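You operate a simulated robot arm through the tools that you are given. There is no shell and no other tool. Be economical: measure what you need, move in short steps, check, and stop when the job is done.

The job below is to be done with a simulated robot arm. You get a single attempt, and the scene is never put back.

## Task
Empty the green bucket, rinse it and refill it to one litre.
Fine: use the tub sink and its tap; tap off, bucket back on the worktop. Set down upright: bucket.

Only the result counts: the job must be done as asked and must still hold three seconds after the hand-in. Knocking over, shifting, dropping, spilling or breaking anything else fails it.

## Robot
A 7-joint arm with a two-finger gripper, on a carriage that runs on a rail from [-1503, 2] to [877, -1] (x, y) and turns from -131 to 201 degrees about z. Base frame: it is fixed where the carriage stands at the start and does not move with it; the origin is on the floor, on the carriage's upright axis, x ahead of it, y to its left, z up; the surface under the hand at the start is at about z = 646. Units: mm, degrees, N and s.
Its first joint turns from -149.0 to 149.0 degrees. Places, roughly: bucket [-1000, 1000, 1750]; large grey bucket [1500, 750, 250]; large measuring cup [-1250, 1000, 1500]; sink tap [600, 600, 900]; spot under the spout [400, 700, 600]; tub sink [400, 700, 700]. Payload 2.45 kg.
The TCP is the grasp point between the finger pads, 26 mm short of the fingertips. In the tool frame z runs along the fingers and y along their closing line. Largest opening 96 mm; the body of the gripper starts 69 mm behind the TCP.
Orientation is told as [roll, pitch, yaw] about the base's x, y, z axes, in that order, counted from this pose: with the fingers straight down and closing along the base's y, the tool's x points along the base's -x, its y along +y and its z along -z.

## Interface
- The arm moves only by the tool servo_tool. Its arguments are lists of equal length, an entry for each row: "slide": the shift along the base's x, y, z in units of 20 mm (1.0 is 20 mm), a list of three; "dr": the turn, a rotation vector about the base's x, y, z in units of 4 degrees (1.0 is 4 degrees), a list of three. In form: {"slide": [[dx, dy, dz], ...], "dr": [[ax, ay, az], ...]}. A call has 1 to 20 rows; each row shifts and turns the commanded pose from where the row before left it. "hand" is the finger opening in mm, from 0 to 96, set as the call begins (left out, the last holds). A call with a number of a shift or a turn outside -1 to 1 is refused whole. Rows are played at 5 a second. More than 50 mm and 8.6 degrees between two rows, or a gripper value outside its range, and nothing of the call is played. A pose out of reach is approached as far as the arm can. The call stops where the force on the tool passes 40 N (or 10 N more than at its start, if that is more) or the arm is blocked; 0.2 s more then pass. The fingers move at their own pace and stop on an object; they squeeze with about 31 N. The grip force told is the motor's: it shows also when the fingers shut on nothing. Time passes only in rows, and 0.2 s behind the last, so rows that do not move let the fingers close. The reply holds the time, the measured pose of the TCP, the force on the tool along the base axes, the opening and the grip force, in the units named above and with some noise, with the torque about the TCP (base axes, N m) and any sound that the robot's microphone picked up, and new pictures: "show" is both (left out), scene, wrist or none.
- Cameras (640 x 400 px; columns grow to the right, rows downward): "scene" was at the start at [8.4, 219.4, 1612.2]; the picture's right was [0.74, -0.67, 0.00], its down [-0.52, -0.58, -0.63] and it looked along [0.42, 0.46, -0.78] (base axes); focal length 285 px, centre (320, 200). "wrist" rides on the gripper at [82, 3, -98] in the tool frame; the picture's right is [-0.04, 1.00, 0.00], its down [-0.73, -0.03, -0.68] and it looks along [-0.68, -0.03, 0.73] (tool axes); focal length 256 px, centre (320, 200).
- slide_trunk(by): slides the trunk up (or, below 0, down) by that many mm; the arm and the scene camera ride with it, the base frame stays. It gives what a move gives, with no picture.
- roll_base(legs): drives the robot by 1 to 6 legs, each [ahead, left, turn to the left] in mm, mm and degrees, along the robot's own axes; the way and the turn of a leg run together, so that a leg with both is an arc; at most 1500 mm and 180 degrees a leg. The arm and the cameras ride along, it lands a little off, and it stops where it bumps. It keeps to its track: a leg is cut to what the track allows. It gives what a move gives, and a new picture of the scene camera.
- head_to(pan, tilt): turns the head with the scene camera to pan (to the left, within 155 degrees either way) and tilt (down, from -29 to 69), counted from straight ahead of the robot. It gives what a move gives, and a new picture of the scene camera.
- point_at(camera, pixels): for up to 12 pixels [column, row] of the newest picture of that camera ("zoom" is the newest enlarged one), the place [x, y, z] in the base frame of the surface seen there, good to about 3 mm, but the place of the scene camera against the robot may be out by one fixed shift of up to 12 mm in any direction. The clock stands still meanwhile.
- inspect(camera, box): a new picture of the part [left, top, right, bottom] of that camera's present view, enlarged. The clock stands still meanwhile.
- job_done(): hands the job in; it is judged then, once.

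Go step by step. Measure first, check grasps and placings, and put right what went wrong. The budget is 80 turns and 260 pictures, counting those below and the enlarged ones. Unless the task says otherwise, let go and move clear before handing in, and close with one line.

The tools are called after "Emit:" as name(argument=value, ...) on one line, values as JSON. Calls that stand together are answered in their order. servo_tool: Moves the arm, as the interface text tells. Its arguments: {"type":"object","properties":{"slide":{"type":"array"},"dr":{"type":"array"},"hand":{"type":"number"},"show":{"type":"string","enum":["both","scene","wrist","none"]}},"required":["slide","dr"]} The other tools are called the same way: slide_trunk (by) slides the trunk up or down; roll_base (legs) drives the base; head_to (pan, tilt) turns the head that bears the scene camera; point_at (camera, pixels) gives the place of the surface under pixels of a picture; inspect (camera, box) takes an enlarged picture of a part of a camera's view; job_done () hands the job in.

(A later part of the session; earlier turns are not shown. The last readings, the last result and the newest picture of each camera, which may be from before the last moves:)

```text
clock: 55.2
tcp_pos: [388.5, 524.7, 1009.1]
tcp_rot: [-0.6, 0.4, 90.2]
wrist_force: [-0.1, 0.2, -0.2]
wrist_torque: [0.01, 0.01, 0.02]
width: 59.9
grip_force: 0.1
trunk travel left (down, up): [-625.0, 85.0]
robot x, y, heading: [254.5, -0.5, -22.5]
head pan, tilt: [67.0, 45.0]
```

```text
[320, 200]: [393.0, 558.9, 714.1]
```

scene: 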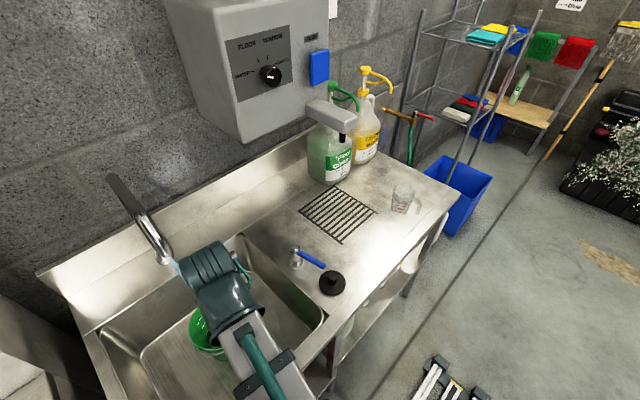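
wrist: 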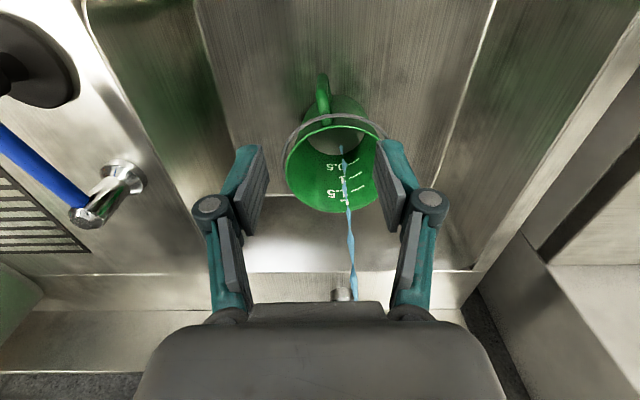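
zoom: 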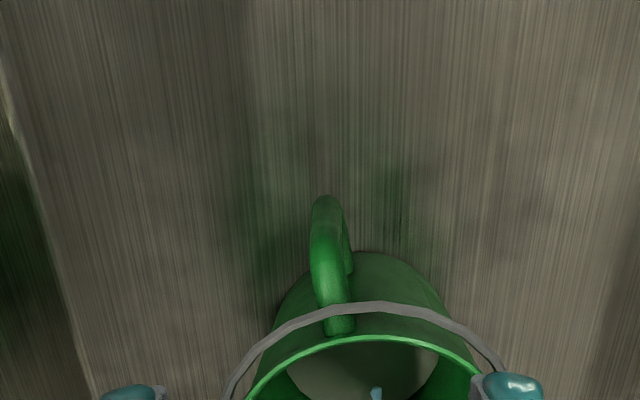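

The stream falls into the bucket (345,160). I'll record the handle and rim positions for the later regrasp, and the lever.

Emit:
point_at(camera="wrist", pixels=[[320, 78], [324, 95], [326, 112], [318, 95], [330, 95], [287, 165], [345, 212], [340, 120], [330, 143], [350, 160], [82, 217], [20, 150]])

Emit:
inspect(camera="wrist", box=[260, 60, 420, 220])

```text
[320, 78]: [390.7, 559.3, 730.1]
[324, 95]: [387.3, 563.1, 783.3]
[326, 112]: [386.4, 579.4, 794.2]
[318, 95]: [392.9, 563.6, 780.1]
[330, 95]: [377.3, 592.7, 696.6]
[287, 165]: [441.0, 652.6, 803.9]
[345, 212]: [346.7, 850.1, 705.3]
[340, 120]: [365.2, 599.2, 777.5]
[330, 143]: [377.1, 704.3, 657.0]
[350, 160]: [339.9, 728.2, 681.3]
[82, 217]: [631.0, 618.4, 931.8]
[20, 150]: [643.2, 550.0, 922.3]
```

```text
2.50 times, centred on (340, 140) of wrist
```

zoom: 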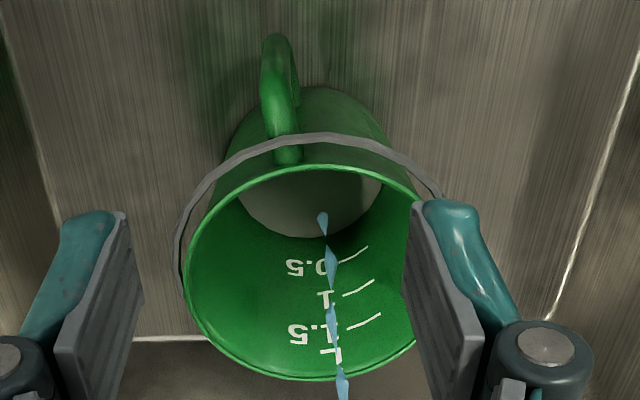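

The bucket stands upright in the basin with its handle top near (387,565,787). Now I'll take the open fingers over to straddle the lever at about (649,545).

Emit:
servo_tool(slide=[[1, 0.1, 0], [1, 0.1, 0], [1, 0.1, 0], [1, 0.1, 0], [1, 0.1, 0], [1, 0.1, 0], [1, 0.1, 0], [1, 0.1, 0], [1, 0.1, 0], [1, 0.1, 0], [1, 0, 0], [1, 0, 0], [1, 0, 0], [0, 0, -1], [0, 0, -1], [0, 0, -0.6], [0, 0, 0]], dr=[[0, 0, 0], [0, 0, 0], [0, 0, 0], [0, 0, 0], [0, 0, 0], [0, 0, 0], [0, 0, 0], [0, 0, 0], [0, 0, 0], [0, 0, 0], [0, 0, 0], [0, 0, 0], [0, 0, 0], [0, 0, 0], [0, 0, 0], [0, 0, 0], [0, 0, 0]], show="both")

```text
clock: 58.8
tcp_pos: [650.0, 545.3, 957.8]
tcp_rot: [-0.6, 0.4, 90.1]
wrist_force: [1.2, -0.5, 0.3]
wrist_torque: [-0.02, 0.02, 0.02]
width: 60.1
grip_force: 0.1
trunk travel left (down, up): [-625.0, 85.0]
robot x, y, heading: [252.5, 2.7, -22.7]
head pan, tilt: [67.0, 45.0]
```

scene: 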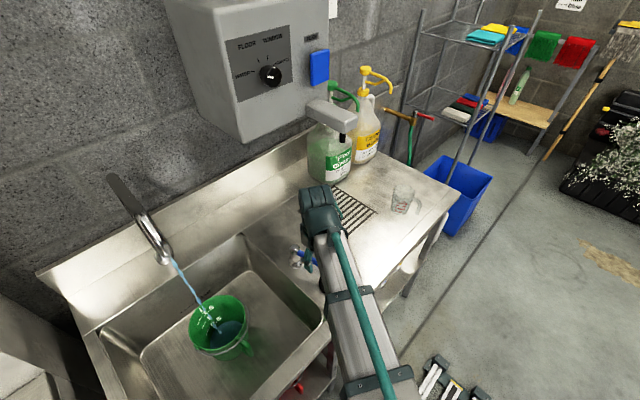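
wrist: 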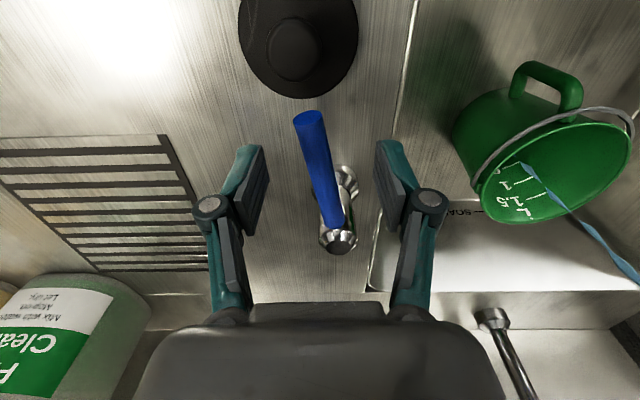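

The fingers straddle the lever and the bucket already shows clear teal water at (225,330). I'll zoom to gauge the level and flow.

Emit:
inspect(camera="scene", box=[170, 280, 270, 370])

Emit:
point_at(camera="zoom", pixels=[[370, 250], [330, 250], [380, 220], [310, 60], [200, 170]])

```text
4.44 times, centred on (220, 325) of scene
```

zoom: 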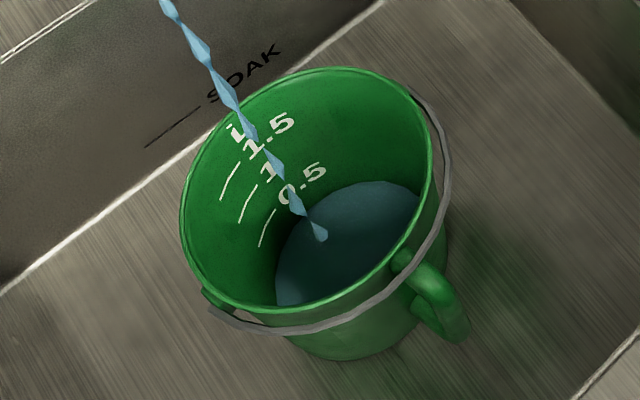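

```text
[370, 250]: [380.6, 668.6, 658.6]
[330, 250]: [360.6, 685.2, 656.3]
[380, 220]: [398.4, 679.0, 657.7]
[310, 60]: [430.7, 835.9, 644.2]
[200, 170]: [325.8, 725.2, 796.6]
```

About 12 mm (≈0.1 L) has gathered, so flow is ~8 ml/s. I'll lower onto the lever, narrow the fingers to 30 mm, and nudge it a bit toward +x for more flow.

Emit:
servo_tool(slide=[[0, 0, -0.7], [0, 0, -0.6], [0, 0, 0], [0, 0, 0], [0.5, 0, 0], [0.5, 0, 0], [0, 0, 0], [0, 0, 0]], dr=[[0, 0, 0], [0, 0, 0], [0, 0, 0], [0, 0, 0], [0, 0, 0], [0, 0, 0], [0, 0, 0], [0, 0, 0]], hand=30, show="both")

Emit:
inspect(camera="scene", box=[140, 230, 280, 370])

```text
clock: 60.6
tcp_pos: [668.7, 545.5, 931.9]
tcp_rot: [-0.6, 0.5, 90.2]
wrist_force: [-0.3, -0.1, -0.1]
wrist_torque: [0.0, -0.01, -0.01]
width: 30.3
grip_force: 0.2
trunk travel left (down, up): [-625.0, 85.0]
robot x, y, heading: [254.7, 3.6, -22.7]
head pan, tilt: [67.0, 45.0]
```

scene: 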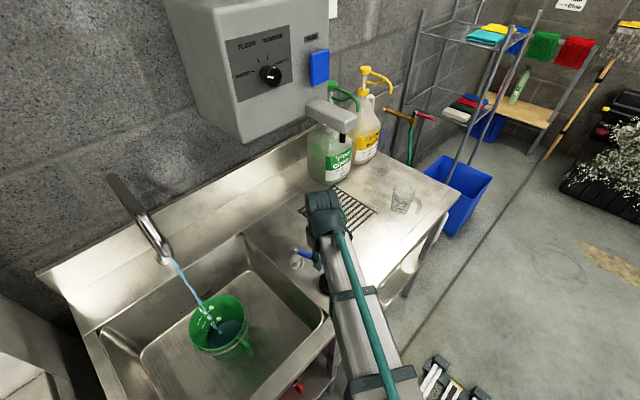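
wrist: 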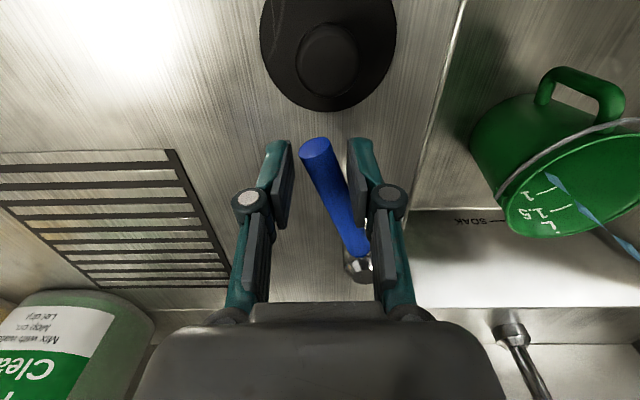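

```text
2.86 times, centred on (210, 300) of scene
```

zoom: 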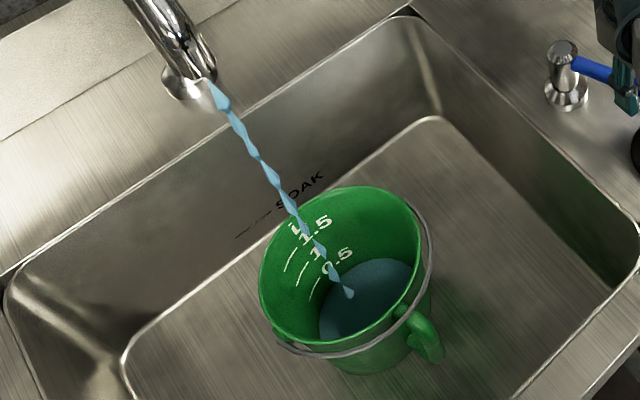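

The lever moved slightly and the stream thickened a little. I'll push 20 mm more toward +x and watch the flow.

Emit:
servo_tool(slide=[[0.5, 0, 0], [0.5, 0, 0], [0, 0, 0], [0, 0, 0], [0, 0, 0], [0, 0, 0], [0, 0, 0], [0, 0, 0], [0, 0, 0], [0, 0, 0], [0, 0, 0], [0, 0, 0]], dr=[[0, 0, 0], [0, 0, 0], [0, 0, 0], [0, 0, 0], [0, 0, 0], [0, 0, 0], [0, 0, 0], [0, 0, 0], [0, 0, 0], [0, 0, 0], [0, 0, 0], [0, 0, 0]], show="none")

Emit:
inspect(camera="scene", box=[140, 230, 280, 370])

Emit:
point_at(camera="zoom", pixels=[[385, 280], [340, 310], [360, 315]])

```text
clock: 63.2
tcp_pos: [687.0, 544.1, 931.8]
tcp_rot: [-0.5, 0.4, 90.1]
wrist_force: [-0.6, 0.0, -1.4]
wrist_torque: [-0.01, 0.0, -0.04]
width: 30.2
grip_force: 0.0
trunk travel left (down, up): [-625.0, 85.0]
robot x, y, heading: [252.7, -1.1, -22.4]
head pan, tilt: [67.0, 45.0]
```

```text
2.86 times, centred on (210, 300) of scene
```

zoom: 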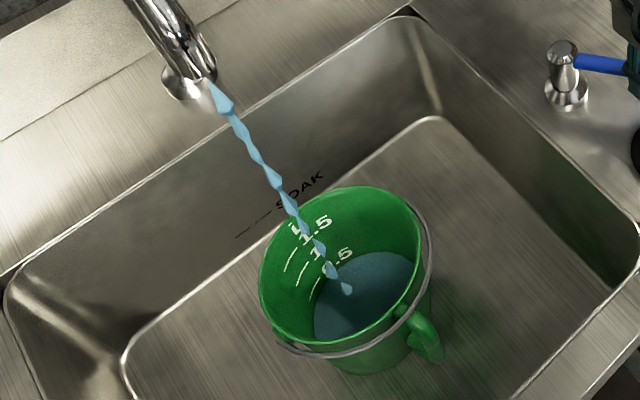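

```text
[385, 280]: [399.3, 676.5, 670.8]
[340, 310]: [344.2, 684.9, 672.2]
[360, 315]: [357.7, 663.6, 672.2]
```

Level is now z≈672 (27 mm, ~0.25 L), rising ~3 mm/s. I'll let it run about 3 s more for a good rinse volume, then push the lever back toward -x to shut it.

Emit:
servo_tool(slide=[[0, 0, 0], [0, 0, 0], [0, 0, 0], [0, 0, 0], [0, 0, 0], [0, 0, 0], [0, 0, 0], [-0.8, 0, 0], [-0.8, 0, 0], [-0.8, 0, 0], [-0.5, 0, 0], [-0.3, 0, 0], [0, 0, 0]], dr=[[0, 0, 0], [0, 0, 0], [0, 0, 0], [0, 0, 0], [0, 0, 0], [0, 0, 0], [0, 0, 0], [0, 0, 0], [0, 0, 0], [0, 0, 0], [0, 0, 0], [0, 0, 0], [0, 0, 0]], show="both")

Emit:
inspect(camera="scene", box=[140, 230, 280, 370])

```text
clock: 66.0
tcp_pos: [627.3, 543.6, 929.7]
tcp_rot: [-0.6, 0.4, 90.1]
wrist_force: [15.4, -4.3, -4.6]
wrist_torque: [-0.06, -0.05, -0.29]
width: 39.3
grip_force: 7.4
trunk travel left (down, up): [-625.0, 85.0]
robot x, y, heading: [256.4, 0.1, -22.9]
head pan, tilt: [67.0, 45.0]
```

scene: 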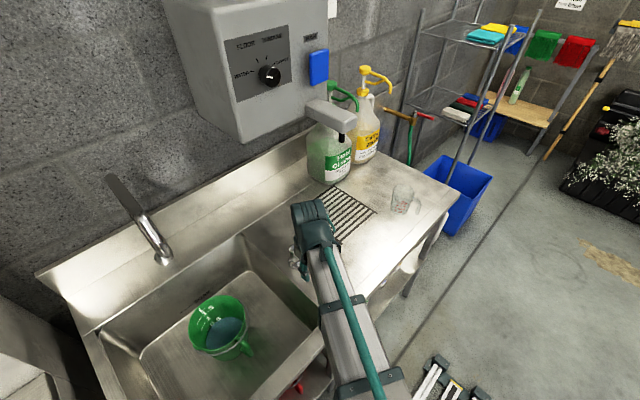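
wrist: 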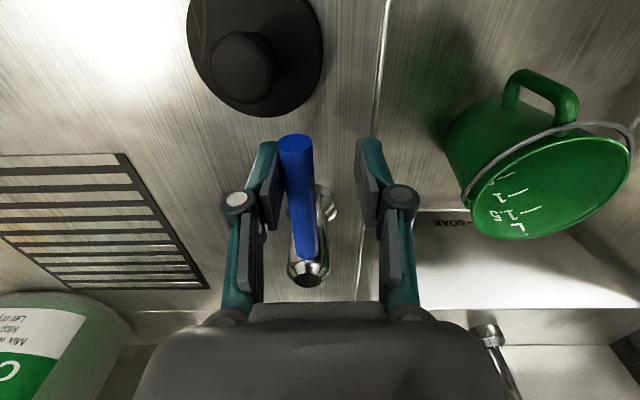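

```text
2.86 times, centred on (210, 300) of scene
```

zoom: 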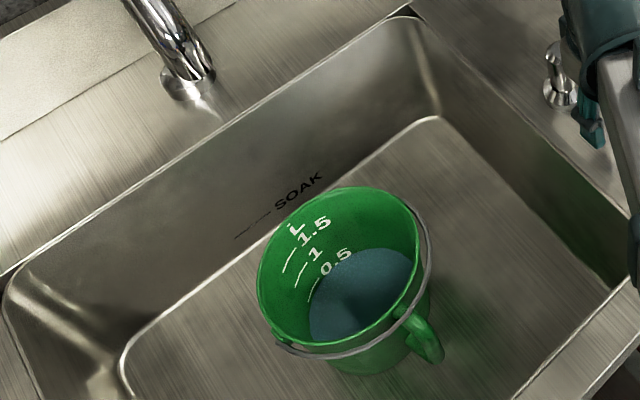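

Tap is shut (15 N against its stop, no stream), and the bucket holds clean water up near the 0.5 mark (~0.33 L). Now I'll return to the bucket's handle, turning the hand 17° to match it.

Emit:
servo_tool(slide=[[0.3, 0, 0], [0, 0, 1], [0, 0, 1], [0, 0, 1], [0, 0, 1], [-1, 0.1, 0.2], [-1, 0.2, 0], [-1, 0.2, 0], [-1, 0.2, 0], [-1, 0.2, 0], [-1, 0.2, 0], [-1, 0.2, 0], [-1, 0.2, 0], [-1, 0, 0], [-1, 0, 0], [-1, 0, 0], [-1, 0, 0], [-0.2, 0, 0], [0, 0, 0]], dr=[[0, 0, 0], [0, 0, 0], [0, 0, 0], [0, 0, 0], [0, 0, 0], [0, 0, 0.5], [0, 0, 0.5], [0, 0, 0.5], [0, 0, 0.5], [0, 0, 0.5], [0, 0, 0.5], [0, 0, 0.5], [0, 0, 0.5], [0, 0, 0.2], [0, 0, 0], [0, 0, 0], [0, 0, 0], [0, 0, 0], [0, 0, 0]], hand=60, show="wrist")

Emit:
inspect(camera="wrist", box=[220, 30, 420, 230])

```text
clock: 70.0
tcp_pos: [386.8, 575.2, 1014.6]
tcp_rot: [-0.6, 0.4, 106.9]
wrist_force: [0.2, -0.2, -0.4]
wrist_torque: [0.0, 0.04, 0.02]
width: 60.0
grip_force: 0.1
trunk travel left (down, up): [-625.0, 85.0]
robot x, y, heading: [250.9, 0.6, -22.6]
head pan, tilt: [67.0, 45.0]
```

wrist: 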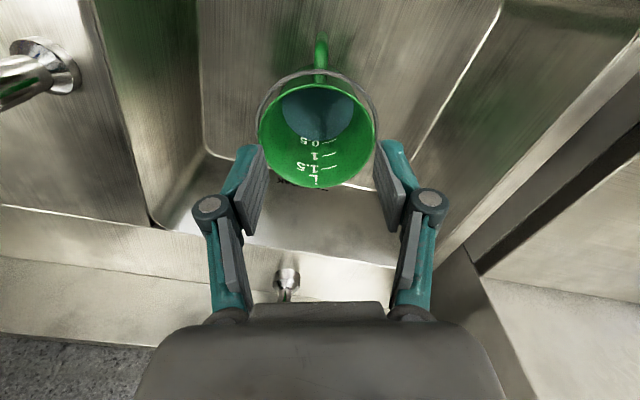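

```text
2.00 times, centred on (320, 130) of wrist
```

zoom: 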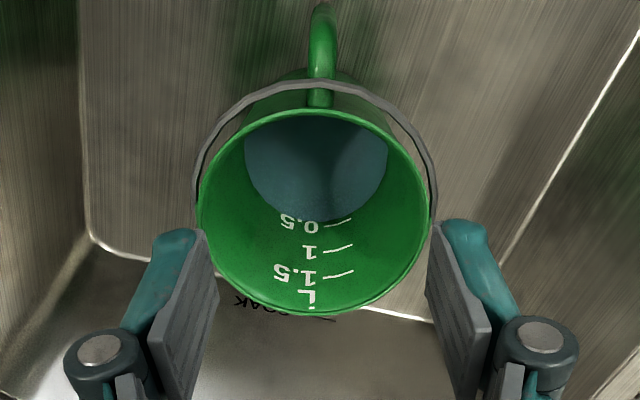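

The handle (321,50) now lines up with the hand's plane. A quick measurement of it, then I'll descend.

Emit:
point_at(camera="wrist", pixels=[[322, 42], [322, 55], [321, 65], [316, 58], [327, 58], [320, 120], [319, 140]])

```text
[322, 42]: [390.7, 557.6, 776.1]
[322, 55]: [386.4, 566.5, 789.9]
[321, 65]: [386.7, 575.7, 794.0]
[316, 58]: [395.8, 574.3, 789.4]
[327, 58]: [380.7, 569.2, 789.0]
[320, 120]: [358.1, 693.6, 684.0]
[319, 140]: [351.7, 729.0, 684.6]
```

Target TCP ≈ (387,571,760). Descending and closing on the handle.

Emit:
servo_tool(slide=[[0, -0.2, -1], [0, 0, -1], [0, 0, -1], [0, 0, -1], [0, 0, -1], [0, 0, -1], [0, 0, -1], [0, 0, -1], [0, 0, -1], [0, 0, -1], [0, 0, -1], [0, 0, -1], [0, 0, -0.7], [0, 0, 0]], dr=[[0, 0, 0], [0, 0, 0], [0, 0, 0], [0, 0, 0], [0, 0, 0], [0, 0, 0], [0, 0, 0], [0, 0, 0], [0, 0, 0], [0, 0, 0], [0, 0, 0], [0, 0, 0], [0, 0, 0], [0, 0, 0]], show="wrist")

Emit:
servo_tool(slide=[[0, 0, 0], [0, 0, 0], [0, 0, 0], [0, 0, 0], [0, 0, 0.5], [0, 0, 0.5], [0, 0, 0.5], [0, 0, 0]], dr=[[0, 0, 0], [0, 0, 0], [0, 0, 0], [0, 0, 0], [0, 0, 0], [0, 0, 0], [0, 0, 0], [0, 0, 0]], hand=0, show="both")

```text
clock: 73.0
tcp_pos: [386.0, 570.3, 761.6]
tcp_rot: [-0.5, 0.3, 107.0]
wrist_force: [0.5, -0.1, 0.7]
wrist_torque: [0.01, 0.03, -0.01]
width: 60.1
grip_force: 0.0
trunk travel left (down, up): [-625.0, 85.0]
robot x, y, heading: [254.0, 1.1, -22.7]
head pan, tilt: [67.0, 45.0]
```

wrist: 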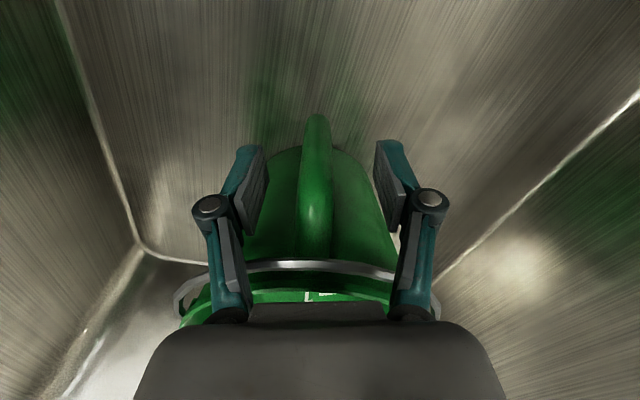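

```text
clock: 74.8
tcp_pos: [386.5, 570.1, 791.9]
tcp_rot: [-0.7, 0.4, 107.0]
wrist_force: [0.2, 0.3, -6.1]
wrist_torque: [-0.5, -0.09, -0.01]
width: 16.4
grip_force: 30.8
trunk travel left (down, up): [-625.0, 85.0]
robot x, y, heading: [253.2, -0.1, -22.7]
head pan, tilt: [67.0, 45.0]
```

scene: 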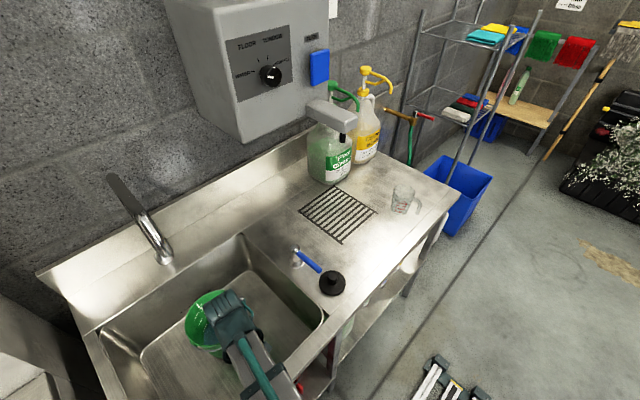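
wrist: 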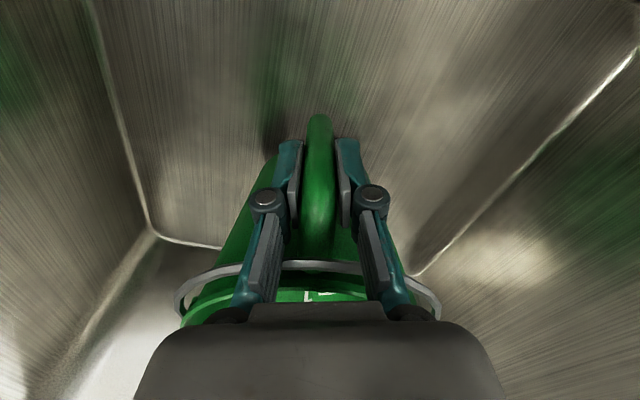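

Lifted, 6.1 N with 0.5 N m. I'll raise it in the basin, then swirl by rocking both ways to rinse the walls.

Emit:
servo_tool(slide=[[0, 0, 1], [0, 0, 1], [0, 0, 1], [0, 0, 1], [0, -0.3, 1], [0, -0.3, 1], [0.2, -0.3, 1], [0.2, -0.3, 1], [0, 0, 0.4], [0, 0, 0], [0, 0, 0], [0, 0, 0]], dr=[[0, 0, -0.5], [0, 0, -0.5], [0, 0, -0.5], [0, 0, -0.5], [0, 0, -0.5], [0, 0, -0.5], [0, 0, -0.5], [0, 0, -0.5], [0, 0, -0.25], [0, 0, 0], [0, 0, 0], [0, 0, 0]], show="none")

Emit:
servo_tool(slide=[[0, 0, 0], [0, 0, 0], [0, 0, 0], [0, 0, 0], [0, 0, 0], [0, 0, 0], [0, 0, 0], [0, 0, 0], [0, 0, 0], [0, 0, 0], [0, 0, 0], [0, 0, 0], [0, 0, 0], [0, 0, 0], [0, 0, 0], [0, 0, 0], [0, 0, 0], [0, 0, 0], [0, 0, 0], [0, 0, 0]], dr=[[0, -1, 0], [0, -1, 0], [0, -1, 0], [0, -1, 0], [0, -1, 0], [0, 1, 0], [0, 1, 0], [0, 1, 0], [0, 1, 0], [0, 1, 0], [0, 1, 0], [0, 1, 0], [0, 1, 0], [0, 1, 0], [0, 1, 0], [0, -1, 0], [0, -1, 0], [0, -1, 0], [0, -1, 0], [0, -1, 0]], show="none")

Emit:
servo_tool(slide=[[0, 0, 0], [0, 0, 0], [0, 0, 0], [0, 0, 0], [0, 0, 0], [0, 0, 0], [0, 0, 0], [0, 0, 0], [0, 0, 0], [0, 0, 0], [0, 0, 0], [0, 0, 0]], dr=[[-1, 0, 0], [-1, 0, 0], [-1, 0, 0], [1, 0, 0], [1, 0, 0], [1, 0, 0], [1, 0, 0], [1, 0, 0], [1, 0, 0], [-1, 0, 0], [-1, 0, 0], [-1, 0, 0]], show="both")

```text
clock: 77.4
tcp_pos: [394.3, 546.6, 959.6]
tcp_rot: [-0.6, 0.5, 89.9]
wrist_force: [0.0, 0.4, -5.6]
wrist_torque: [-0.52, 0.07, 0.03]
width: 16.4
grip_force: 30.7
trunk travel left (down, up): [-625.0, 85.0]
robot x, y, heading: [249.3, 0.2, -22.8]
head pan, tilt: [67.0, 45.0]
```

```text
clock: 81.6
tcp_pos: [394.3, 546.2, 959.0]
tcp_rot: [-0.6, 0.3, 89.9]
wrist_force: [1.3, 0.1, -6.2]
wrist_torque: [-0.47, 0.09, 0.01]
width: 16.3
grip_force: 31.0
trunk travel left (down, up): [-625.0, 85.0]
robot x, y, heading: [255.2, 3.0, -22.7]
head pan, tilt: [67.0, 45.0]
```

```text
clock: 84.2
tcp_pos: [395.0, 547.3, 958.8]
tcp_rot: [-0.7, 0.5, 90.0]
wrist_force: [-0.5, -0.5, -5.4]
wrist_torque: [-0.52, 0.05, 0.0]
width: 16.6
grip_force: 31.3
trunk travel left (down, up): [-625.0, 85.0]
robot x, y, heading: [252.6, -0.6, -22.9]
head pan, tilt: [67.0, 45.0]
```

scene: 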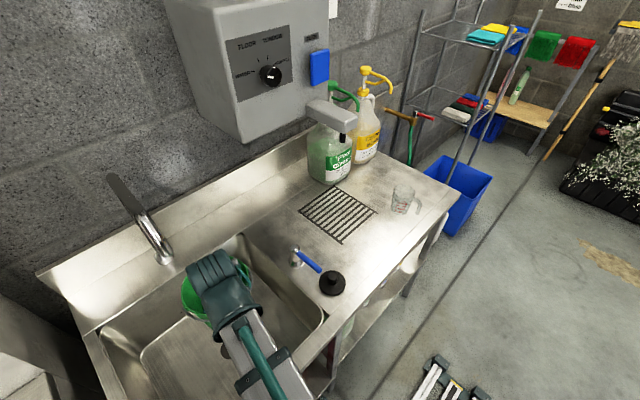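
wrist: 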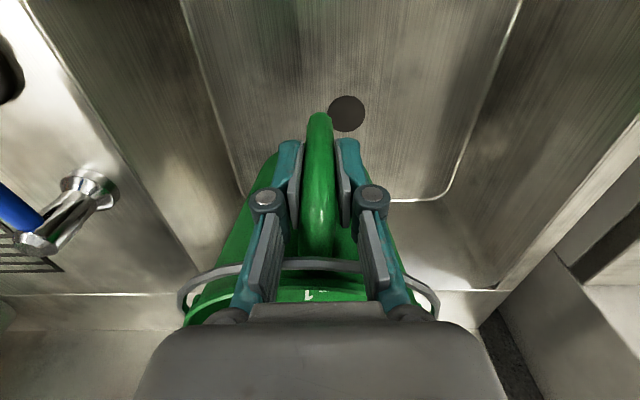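

Swirled without slip (0.52 N m, still symmetric). Now I'll tip it out over the basin, well away from the lever.

Emit:
servo_tool(slide=[[0, 0, 0], [0, 0, 0], [0, 0, 0], [0, 0, 0], [0, 0, 0], [0, 0, 0], [0, 0, 0], [0, 0, 0], [0, 0, 0], [0, 0, 0], [0, 0, 0], [0, 0, 0], [0, 0, 0], [0, 0, 0], [0, 0, 0], [0, 0, 0], [0, 0, 0], [0, 0, 0], [0, 0, 0], [0, 0, 0]], dr=[[0, -1, 0], [0, -1, 0], [0, -1, 0], [0, -1, 0], [0, -1, 0], [0, -1, 0], [0, -1, 0], [0, -1, 0], [0, -1, 0], [0, -1, 0], [0, -1, 0], [0, -1, 0], [0, -1, 0], [0, -1, 0], [0, -1, 0], [0, -1, 0], [0, -1, 0], [0, -1, 0], [0, -1, 0], [0, -1, 0]], show="both")

```text
clock: 87.5
tcp_pos: [472.2, 529.8, 960.3]
tcp_rot: [-62.6, -0.5, 81.6]
wrist_force: [-0.1, 0.2, -5.7]
wrist_torque: [-0.46, 0.26, 0.05]
width: 16.8
grip_force: 31.3
trunk travel left (down, up): [-625.0, 85.0]
robot x, y, heading: [253.3, 0.3, -22.6]
head pan, tilt: [67.0, 45.0]
stopped in row 16: the arm was blocked; the commanded pose is now the measured one
```

scene: 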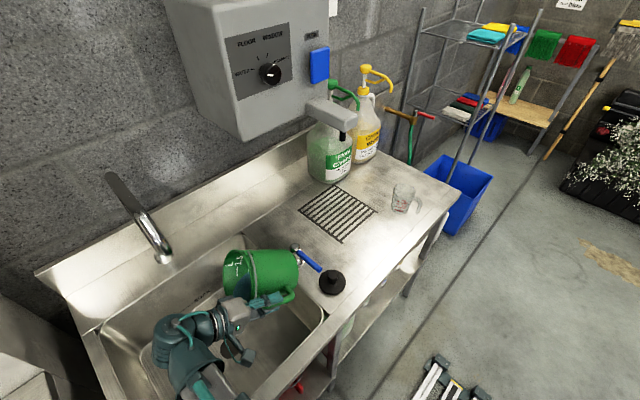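
wrist: 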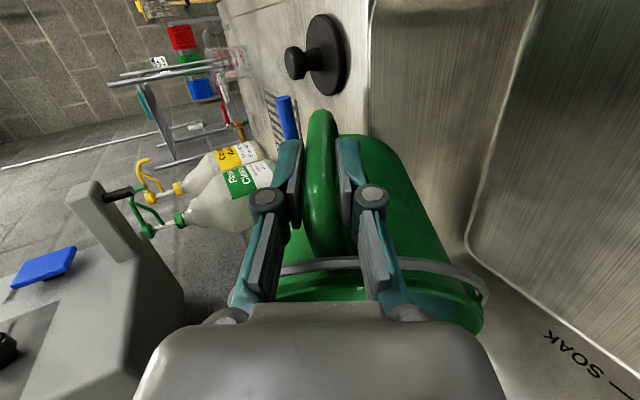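

The arm reached a kinematic limit at 62° (drifted to x=472, no contact force), before pouring. I'll right the bucket, then move the base 250 mm toward -x so the sideways pose is comfortably reachable.

Emit:
servo_tool(slide=[[0, 0, 0], [0, 0, 0], [0, 0, 0], [0, 0, 0], [0, 0, 0], [0, 0, 0], [0, 0, 0], [0, 0, 0], [0, 0, 0], [0, 0, 0], [0, 0, 0], [0, 0, 0], [0, 0, 0], [0, 0, 0], [0, 0, 0], [0, 0, 0], [0, 0, 0], [0, 0, 0], [0, 0, 0]], dr=[[0.14, 0.97, 0], [0.14, 0.97, 0], [0.14, 0.97, 0], [0.14, 0.97, 0], [0.14, 0.97, 0], [0.14, 0.97, 0], [0.14, 0.97, 0], [0.14, 0.97, 0], [0.14, 0.97, 0], [0.14, 0.97, 0], [0.14, 0.97, 0], [0.14, 0.97, 0], [0.14, 0.97, 0], [0.14, 0.97, 0], [0.14, 0.97, 0], [0.14, 0.97, 0], [0, 0, 1], [0, 0, 1], [0, 0, 0]], show="none")

Emit:
roll_base(legs=[[-231, -96, 0]])

```text
clock: 91.5
tcp_pos: [471.7, 530.5, 965.6]
tcp_rot: [0.0, 0.0, 89.3]
wrist_force: [-0.2, 0.1, -6.9]
wrist_torque: [-0.52, -0.05, -0.02]
width: 16.6
grip_force: 31.1
trunk travel left (down, up): [-625.0, 85.0]
robot x, y, heading: [253.3, 0.3, -22.7]
head pan, tilt: [67.0, 45.0]
```

```text
clock: 93.3
tcp_pos: [224.8, 529.8, 967.0]
tcp_rot: [-0.1, -0.2, 89.1]
wrist_force: [-0.9, -0.3, -5.7]
wrist_torque: [-0.5, -0.11, -0.01]
width: 16.6
grip_force: 30.9
trunk travel left (down, up): [-625.0, 85.0]
robot x, y, heading: [7.6, 2.6, -22.9]
head pan, tilt: [67.0, 45.0]
```

scene: 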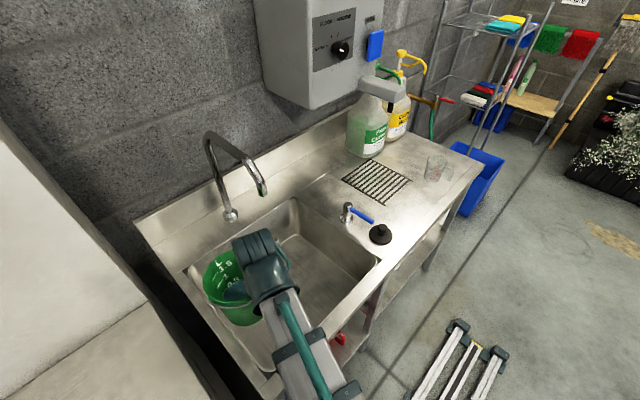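

Base now at x≈8 and the bucket still level. I'll carry it +x over the basin's middle and tip it again.

Emit:
servo_tool(slide=[[0.8, 0, 0], [1, 0, 0], [1, 0, 0], [1, 0, 0], [1, 0, 0], [1, 0, 0], [1, 0, 0], [1, 0, 0], [0.9, 0, 0], [0.6, 0, 0], [0, 0, 0]], dr=[[0, 0, 0], [0, 0, 0], [0, 0, 0], [0, 0, 0], [0, 0, 0], [0, 0, 0], [0, 0, 0], [0, 0, 0], [0, 0, 0], [0, 0, 0], [0, 0, 0]], show="none")

Emit:
servo_tool(slide=[[0, 0, 0], [0, 0, 0], [0, 0, 0], [0, 0, 0], [0, 0, 0], [0, 0, 0], [0, 0, 0], [0, 0, 0], [0, 0, 0], [0, 0, 0], [0, 0, 0], [0, 0, 0], [0, 0, 0], [0, 0, 0], [0, 0, 0], [0, 0, 0], [0, 0, 0], [0, 0, 0], [0, 0, 0], [0, 0, 0]], dr=[[0, -1, 0], [0, -1, 0], [0, -1, 0], [0, -1, 0], [0, -1, 0], [0, -1, 0], [0, -1, 0], [0, -1, 0], [0, -1, 0], [0, -1, 0], [0, -1, 0], [0, -1, 0], [0, -1, 0], [0, -1, 0], [0, -1, 0], [0, -1, 0], [0, -1, 0], [0, -1, 0], [0, -1, 0], [0, -1, 0]], show="both")

```text
clock: 95.8
tcp_pos: [411.6, 528.1, 967.0]
tcp_rot: [-0.1, -0.2, 89.1]
wrist_force: [0.6, -0.1, -5.9]
wrist_torque: [-0.53, -0.08, 0.05]
width: 17.1
grip_force: 31.2
trunk travel left (down, up): [-625.0, 85.0]
robot x, y, heading: [3.5, -0.8, -23.0]
head pan, tilt: [67.0, 45.0]
```

```text
clock: 100.0
tcp_pos: [412.0, 528.7, 966.8]
tcp_rot: [-80.2, -0.9, 90.1]
wrist_force: [-0.1, -0.4, -3.1]
wrist_torque: [-0.34, 0.19, -0.04]
width: 17.1
grip_force: 31.0
trunk travel left (down, up): [-625.0, 85.0]
robot x, y, heading: [7.2, 1.9, -22.8]
head pan, tilt: [67.0, 45.0]
```

scene: 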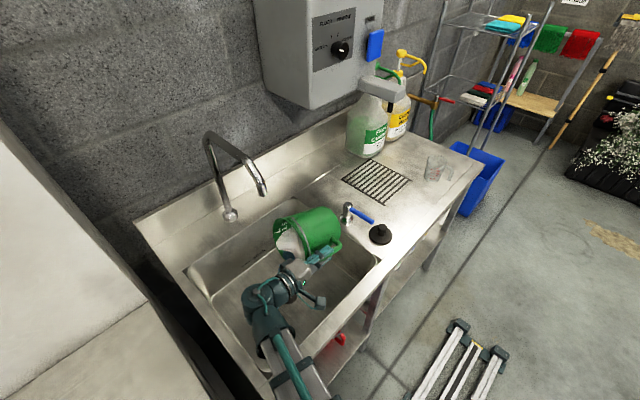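
wrist: 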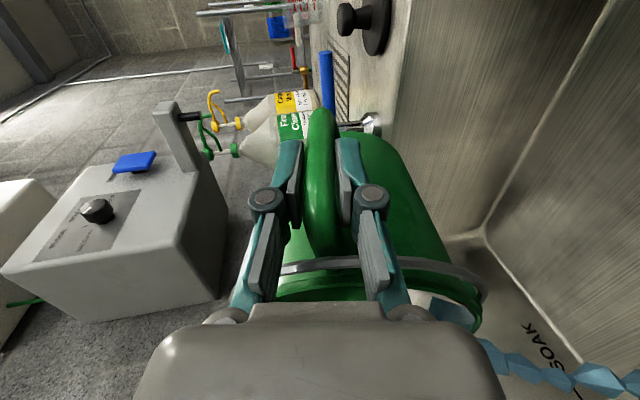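

No drift this time and water is pouring out (stream at (560,375) in the wrist view). I'll continue to ~116° so it empties fully.

Emit:
servo_tool(slide=[[0, 0, 0], [0, 0, 0], [0, 0, 0], [0, 0, 0], [0, 0, 0], [0, 0, 0], [0, 0, 0], [0, 0, 0], [0, 0, 0], [0, 0, 0], [0, 0, 0], [0, 0, 0], [0, 0, 0], [0, 0, 0]], dr=[[0, -1, 0], [0, -1, 0], [0, -1, 0], [0, -1, 0], [0, -1, 0], [0, -1, 0], [0, -1, 0], [0, -1, 0], [0, -1, 0], [0, 0, 0], [0, 0, 0], [0, 0, 0], [0, 0, 0], [0, 0, 0]], show="both")

```text
clock: 103.0
tcp_pos: [412.1, 530.2, 966.3]
tcp_rot: [-116.0, -0.7, 90.6]
wrist_force: [-0.8, 0.1, -1.7]
wrist_torque: [-0.14, 0.1, 0.03]
width: 16.9
grip_force: 31.0
trunk travel left (down, up): [-625.0, 85.0]
robot x, y, heading: [6.6, -5.2, -23.1]
head pan, tilt: [67.0, 45.0]
```

scene: 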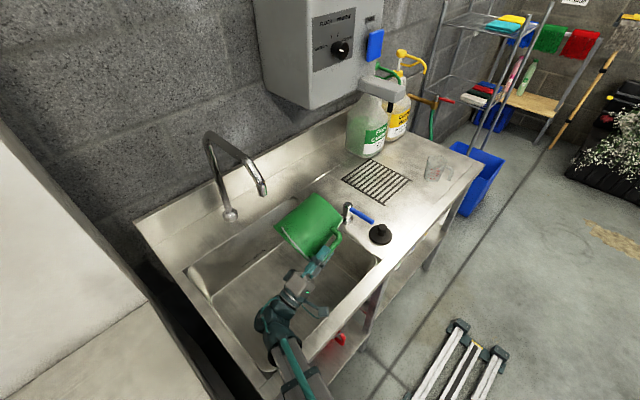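
wrist: 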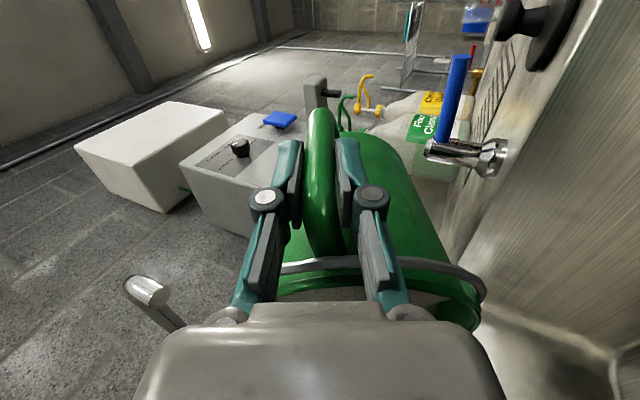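

It's empty (1.7 N, 0.14 N m). I'll bring it back upright.

Emit:
servo_tool(slide=[[0, 0, 0], [0, 0, 0], [0, 0, 0], [0, 0, 0], [0, 0, 0], [0, 0, 0], [0, 0, 0], [0, 0, 0], [0, 0, 0], [0, 0, 0], [0, 0, 0], [0, 0, 0], [0, 0, 0], [0, 0, 0], [0, 0, 0], [0, 0, 0], [0, 0, 0], [0, 0, 0], [0, 0, 0], [0, 0, 0]], dr=[[0, 1, 0], [0, 1, 0], [0, 1, 0], [0, 1, 0], [0, 1, 0], [0, 1, 0], [0, 1, 0], [0, 1, 0], [0, 1, 0], [0, 1, 0], [0, 1, 0], [0, 1, 0], [0, 1, 0], [0, 1, 0], [0, 1, 0], [0, 1, 0], [0, 1, 0], [0, 1, 0], [0, 1, 0], [0, 1, 0]], show="none")

Emit:
servo_tool(slide=[[0, 0, 0], [0, 0, 0], [0, 0, 0], [0, 0, 0], [0, 0, 0], [0, 0, 0], [0, 0, 0], [0, 0, 0], [0, 0, 0], [-0.3, 0.6, -1], [-0.3, 0.6, -1], [-0.3, 0.6, -1], [-0.2, 0.6, -1], [0, 0, 0]], dr=[[0, 1, 0], [0, 1, 0], [0, 1, 0], [0, 1, 0], [0, 1, 0], [0, 1, 0], [0, 1, 0], [0, 1, 0], [0, 1, 0], [0, 0, 0], [0, 0, 0], [0, 0, 0], [0, 0, 0], [0, 0, 0]], show="both")

Emit:
inspect(camera="scene", box=[170, 170, 370, 320])

```text
clock: 107.2
tcp_pos: [410.6, 530.2, 964.9]
tcp_rot: [-35.9, -0.6, 89.4]
wrist_force: [-0.8, 0.3, -1.7]
wrist_torque: [-0.19, 0.04, 0.02]
width: 16.5
grip_force: 31.1
trunk travel left (down, up): [-625.0, 85.0]
robot x, y, heading: [4.0, 2.0, -23.0]
head pan, tilt: [67.0, 45.0]
```

```text
clock: 110.2
tcp_pos: [390.7, 578.2, 886.2]
tcp_rot: [0.0, -0.2, 89.1]
wrist_force: [0.8, -0.4, -2.4]
wrist_torque: [-0.18, -0.05, -0.01]
width: 16.2
grip_force: 31.2
trunk travel left (down, up): [-625.0, 85.0]
robot x, y, heading: [6.0, -0.2, -23.0]
head pan, tilt: [67.0, 45.0]
```

scene: 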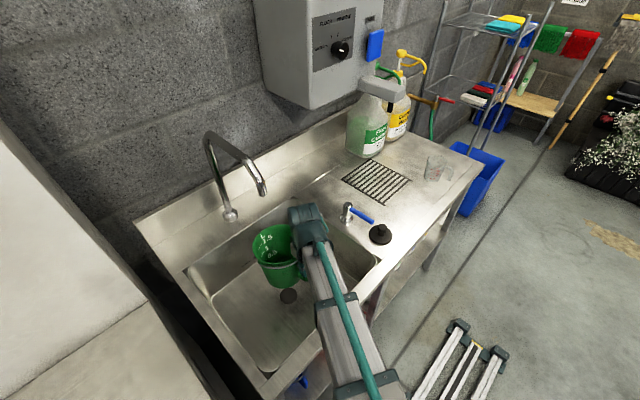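
wrist: 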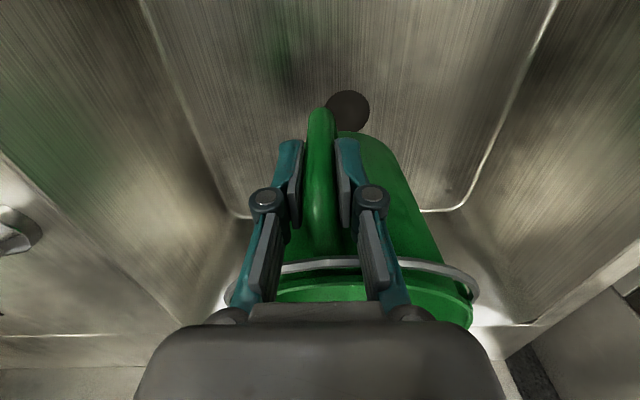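

```text
2.67 times, centred on (270, 245) of scene
```

zoom: 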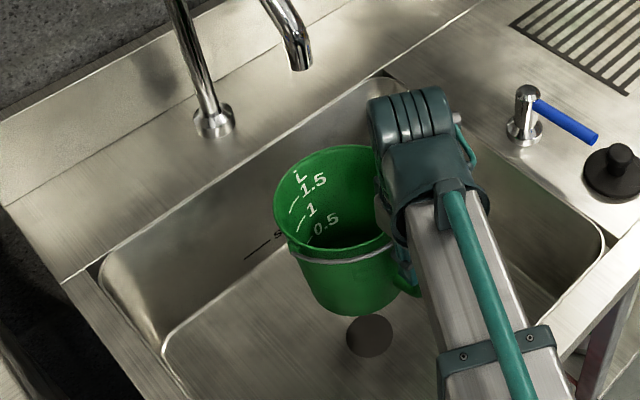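

It is upright, empty and clean inside. I'll lower it to the basin floor under the spout.

Emit:
servo_tool(slide=[[0, 0, -1], [0, 0, -1], [0, 0, -1], [0, 0, -1], [0, 0, -1], [0, 0, -0.6], [0, 0, -0.2], [0, 0, -0.2], [0, 0, 0]], dr=[[0, 0, 0], [0, 0, 0], [0, 0, 0], [0, 0, 0], [0, 0, 0], [0, 0, 0], [0, 0, 0], [0, 0, 0], [0, 0, 0]], show="none")

Emit:
servo_tool(slide=[[0, 0, 0], [0, 0, 0], [0, 0, 0], [0, 0, 1], [0, 0, 1], [0, 0, 1], [0, 0, 1], [0, 0, 1], [0, 0, 1], [0, 0, 1], [0, -0.3, 1], [0, -0.3, 1], [0, -0.3, 1], [0, -0.3, 1], [0, -0.3, 1], [0, 0, 0]], dr=[[0, 0, 0], [0, 0, 0], [0, 0, 0], [0, 0, 0], [0, 0, 0], [0, 0, 0], [0, 0, 0], [0, 0, 0], [0, 0, 0], [0, 0, 0], [0, 0, 0], [0, 0, 0], [0, 0, 0], [0, 0, 0], [0, 0, 0], [0, 0, 0]], hand=60, show="both")

```text
clock: 112.2
tcp_pos: [388.2, 578.0, 766.8]
tcp_rot: [0.0, -0.2, 89.2]
wrist_force: [-0.9, -2.4, 6.1]
wrist_torque: [0.79, -0.07, 0.14]
width: 16.2
grip_force: 31.4
trunk travel left (down, up): [-625.0, 85.0]
robot x, y, heading: [4.6, 3.2, -23.0]
head pan, tilt: [67.0, 45.0]
```

```text
clock: 115.5
tcp_pos: [388.8, 547.2, 1006.5]
tcp_rot: [0.0, -0.2, 89.1]
wrist_force: [-0.8, 0.3, 0.0]
wrist_torque: [0.0, -0.01, -0.01]
width: 60.0
grip_force: 0.0
trunk travel left (down, up): [-625.0, 85.0]
robot x, y, heading: [-0.5, -0.4, -22.8]
head pan, tilt: [67.0, 45.0]
```

scene: 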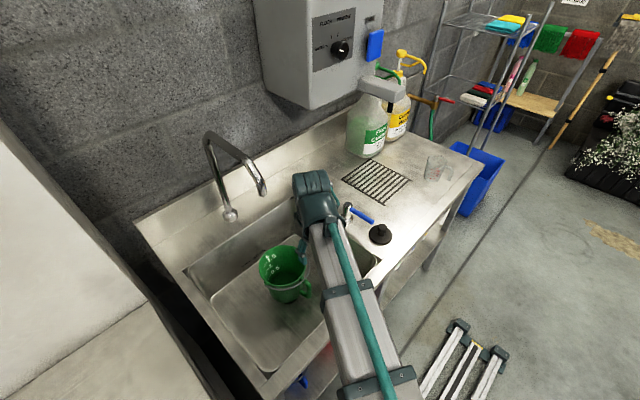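
wrist: 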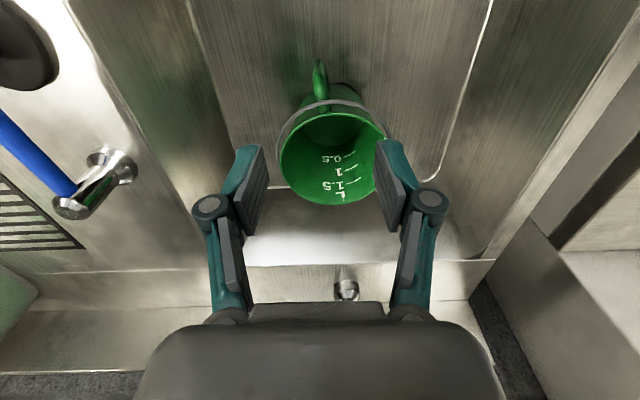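

The bucket stands upright under the spout. I'll measure the tick marks (≈(350,154), (350,169), (352,182)) to know the 1 L height, then head to the lever.

Emit:
inspect(camera="wrist", box=[270, 90, 390, 210])

Emit:
inspect(camera="scene", box=[240, 225, 330, 315])

Emit:
point_at(camera="wrist", pixels=[[344, 158], [354, 152], [346, 171], [358, 165], [348, 184], [360, 178], [335, 130], [280, 160], [384, 150], [335, 204]])

```text
3.33 times, centred on (330, 150) of wrist
```

zoom: 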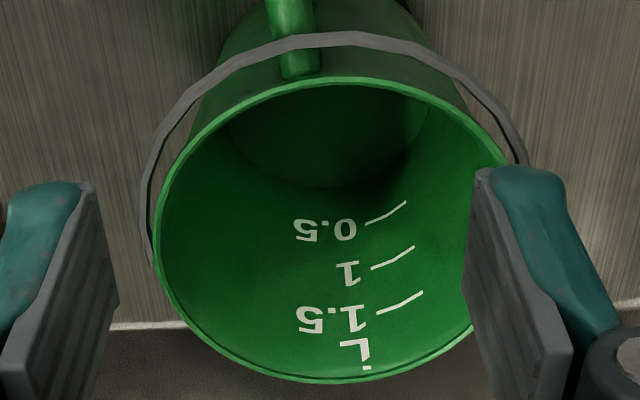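

```text
4.44 times, centred on (285, 270) of scene
```

zoom: 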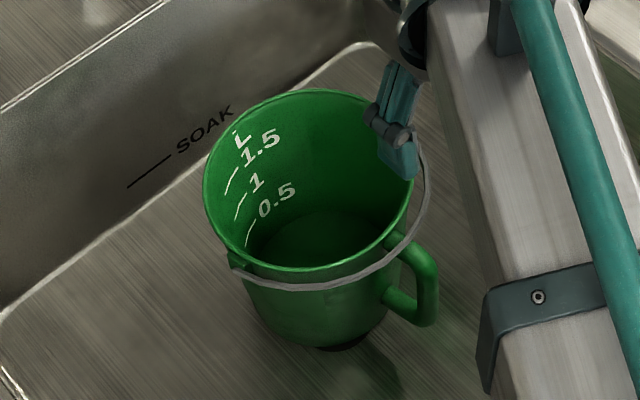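

```text
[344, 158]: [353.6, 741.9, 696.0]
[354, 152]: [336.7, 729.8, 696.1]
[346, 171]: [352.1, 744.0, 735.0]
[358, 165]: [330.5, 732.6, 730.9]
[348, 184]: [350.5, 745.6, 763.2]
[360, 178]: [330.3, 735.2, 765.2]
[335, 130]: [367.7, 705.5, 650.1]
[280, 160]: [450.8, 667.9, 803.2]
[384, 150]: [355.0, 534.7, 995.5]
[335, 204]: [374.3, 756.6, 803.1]
```

Marks measured: 0.5 L at z≈696, 1 L at z≈733, 1.5 L at z≈764. Stream (361,681) falls inside the rim (centre ≈(376,683)). Now to the lever.

Emit:
servo_tool(slide=[[1, 0, 0], [1, 0, 0], [1, 0, 0], [1, 0, 0], [1, 0, 0], [1, 0, 0], [1, 0, 0], [1, 0, 0], [1, 0, 0], [1, 0, 0], [1, 0, 0], [1, 0, 0], [0.4, 0, 0], [0, 0, -1], [0, 0, -1], [0, 0, -1], [0, 0, -0.7], [0, 0, 0]], dr=[[0, 0, 0], [0, 0, 0], [0, 0, 0], [0, 0, 0], [0, 0, 0], [0, 0, 0], [0, 0, 0], [0, 0, 0], [0, 0, 0], [0, 0, 0], [0, 0, 0], [0, 0, 0], [0, 0, 0], [0, 0, 0], [0, 0, 0], [0, 0, 0], [0, 0, 0], [0, 0, 0]], show="both")

```text
clock: 119.3
tcp_pos: [636.4, 547.2, 931.9]
tcp_rot: [0.1, -0.2, 89.2]
wrist_force: [-0.2, -0.8, -0.4]
wrist_torque: [0.0, -0.03, 0.03]
width: 60.3
grip_force: 0.0
trunk travel left (down, up): [-625.0, 85.0]
robot x, y, heading: [6.4, 1.4, -23.0]
head pan, tilt: [67.0, 45.0]
```

scene: 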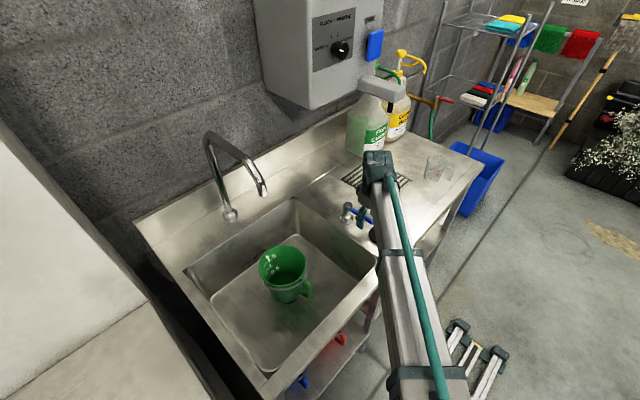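
wrist: 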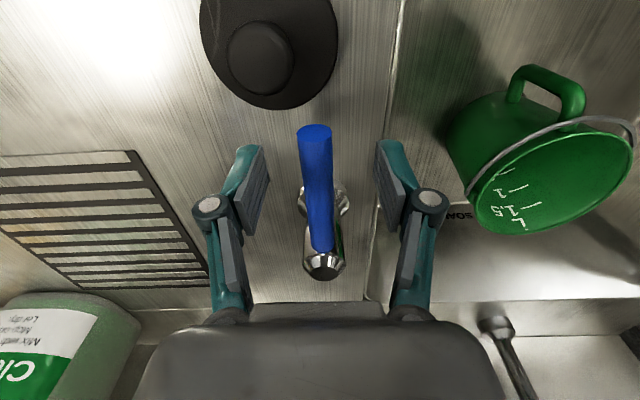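

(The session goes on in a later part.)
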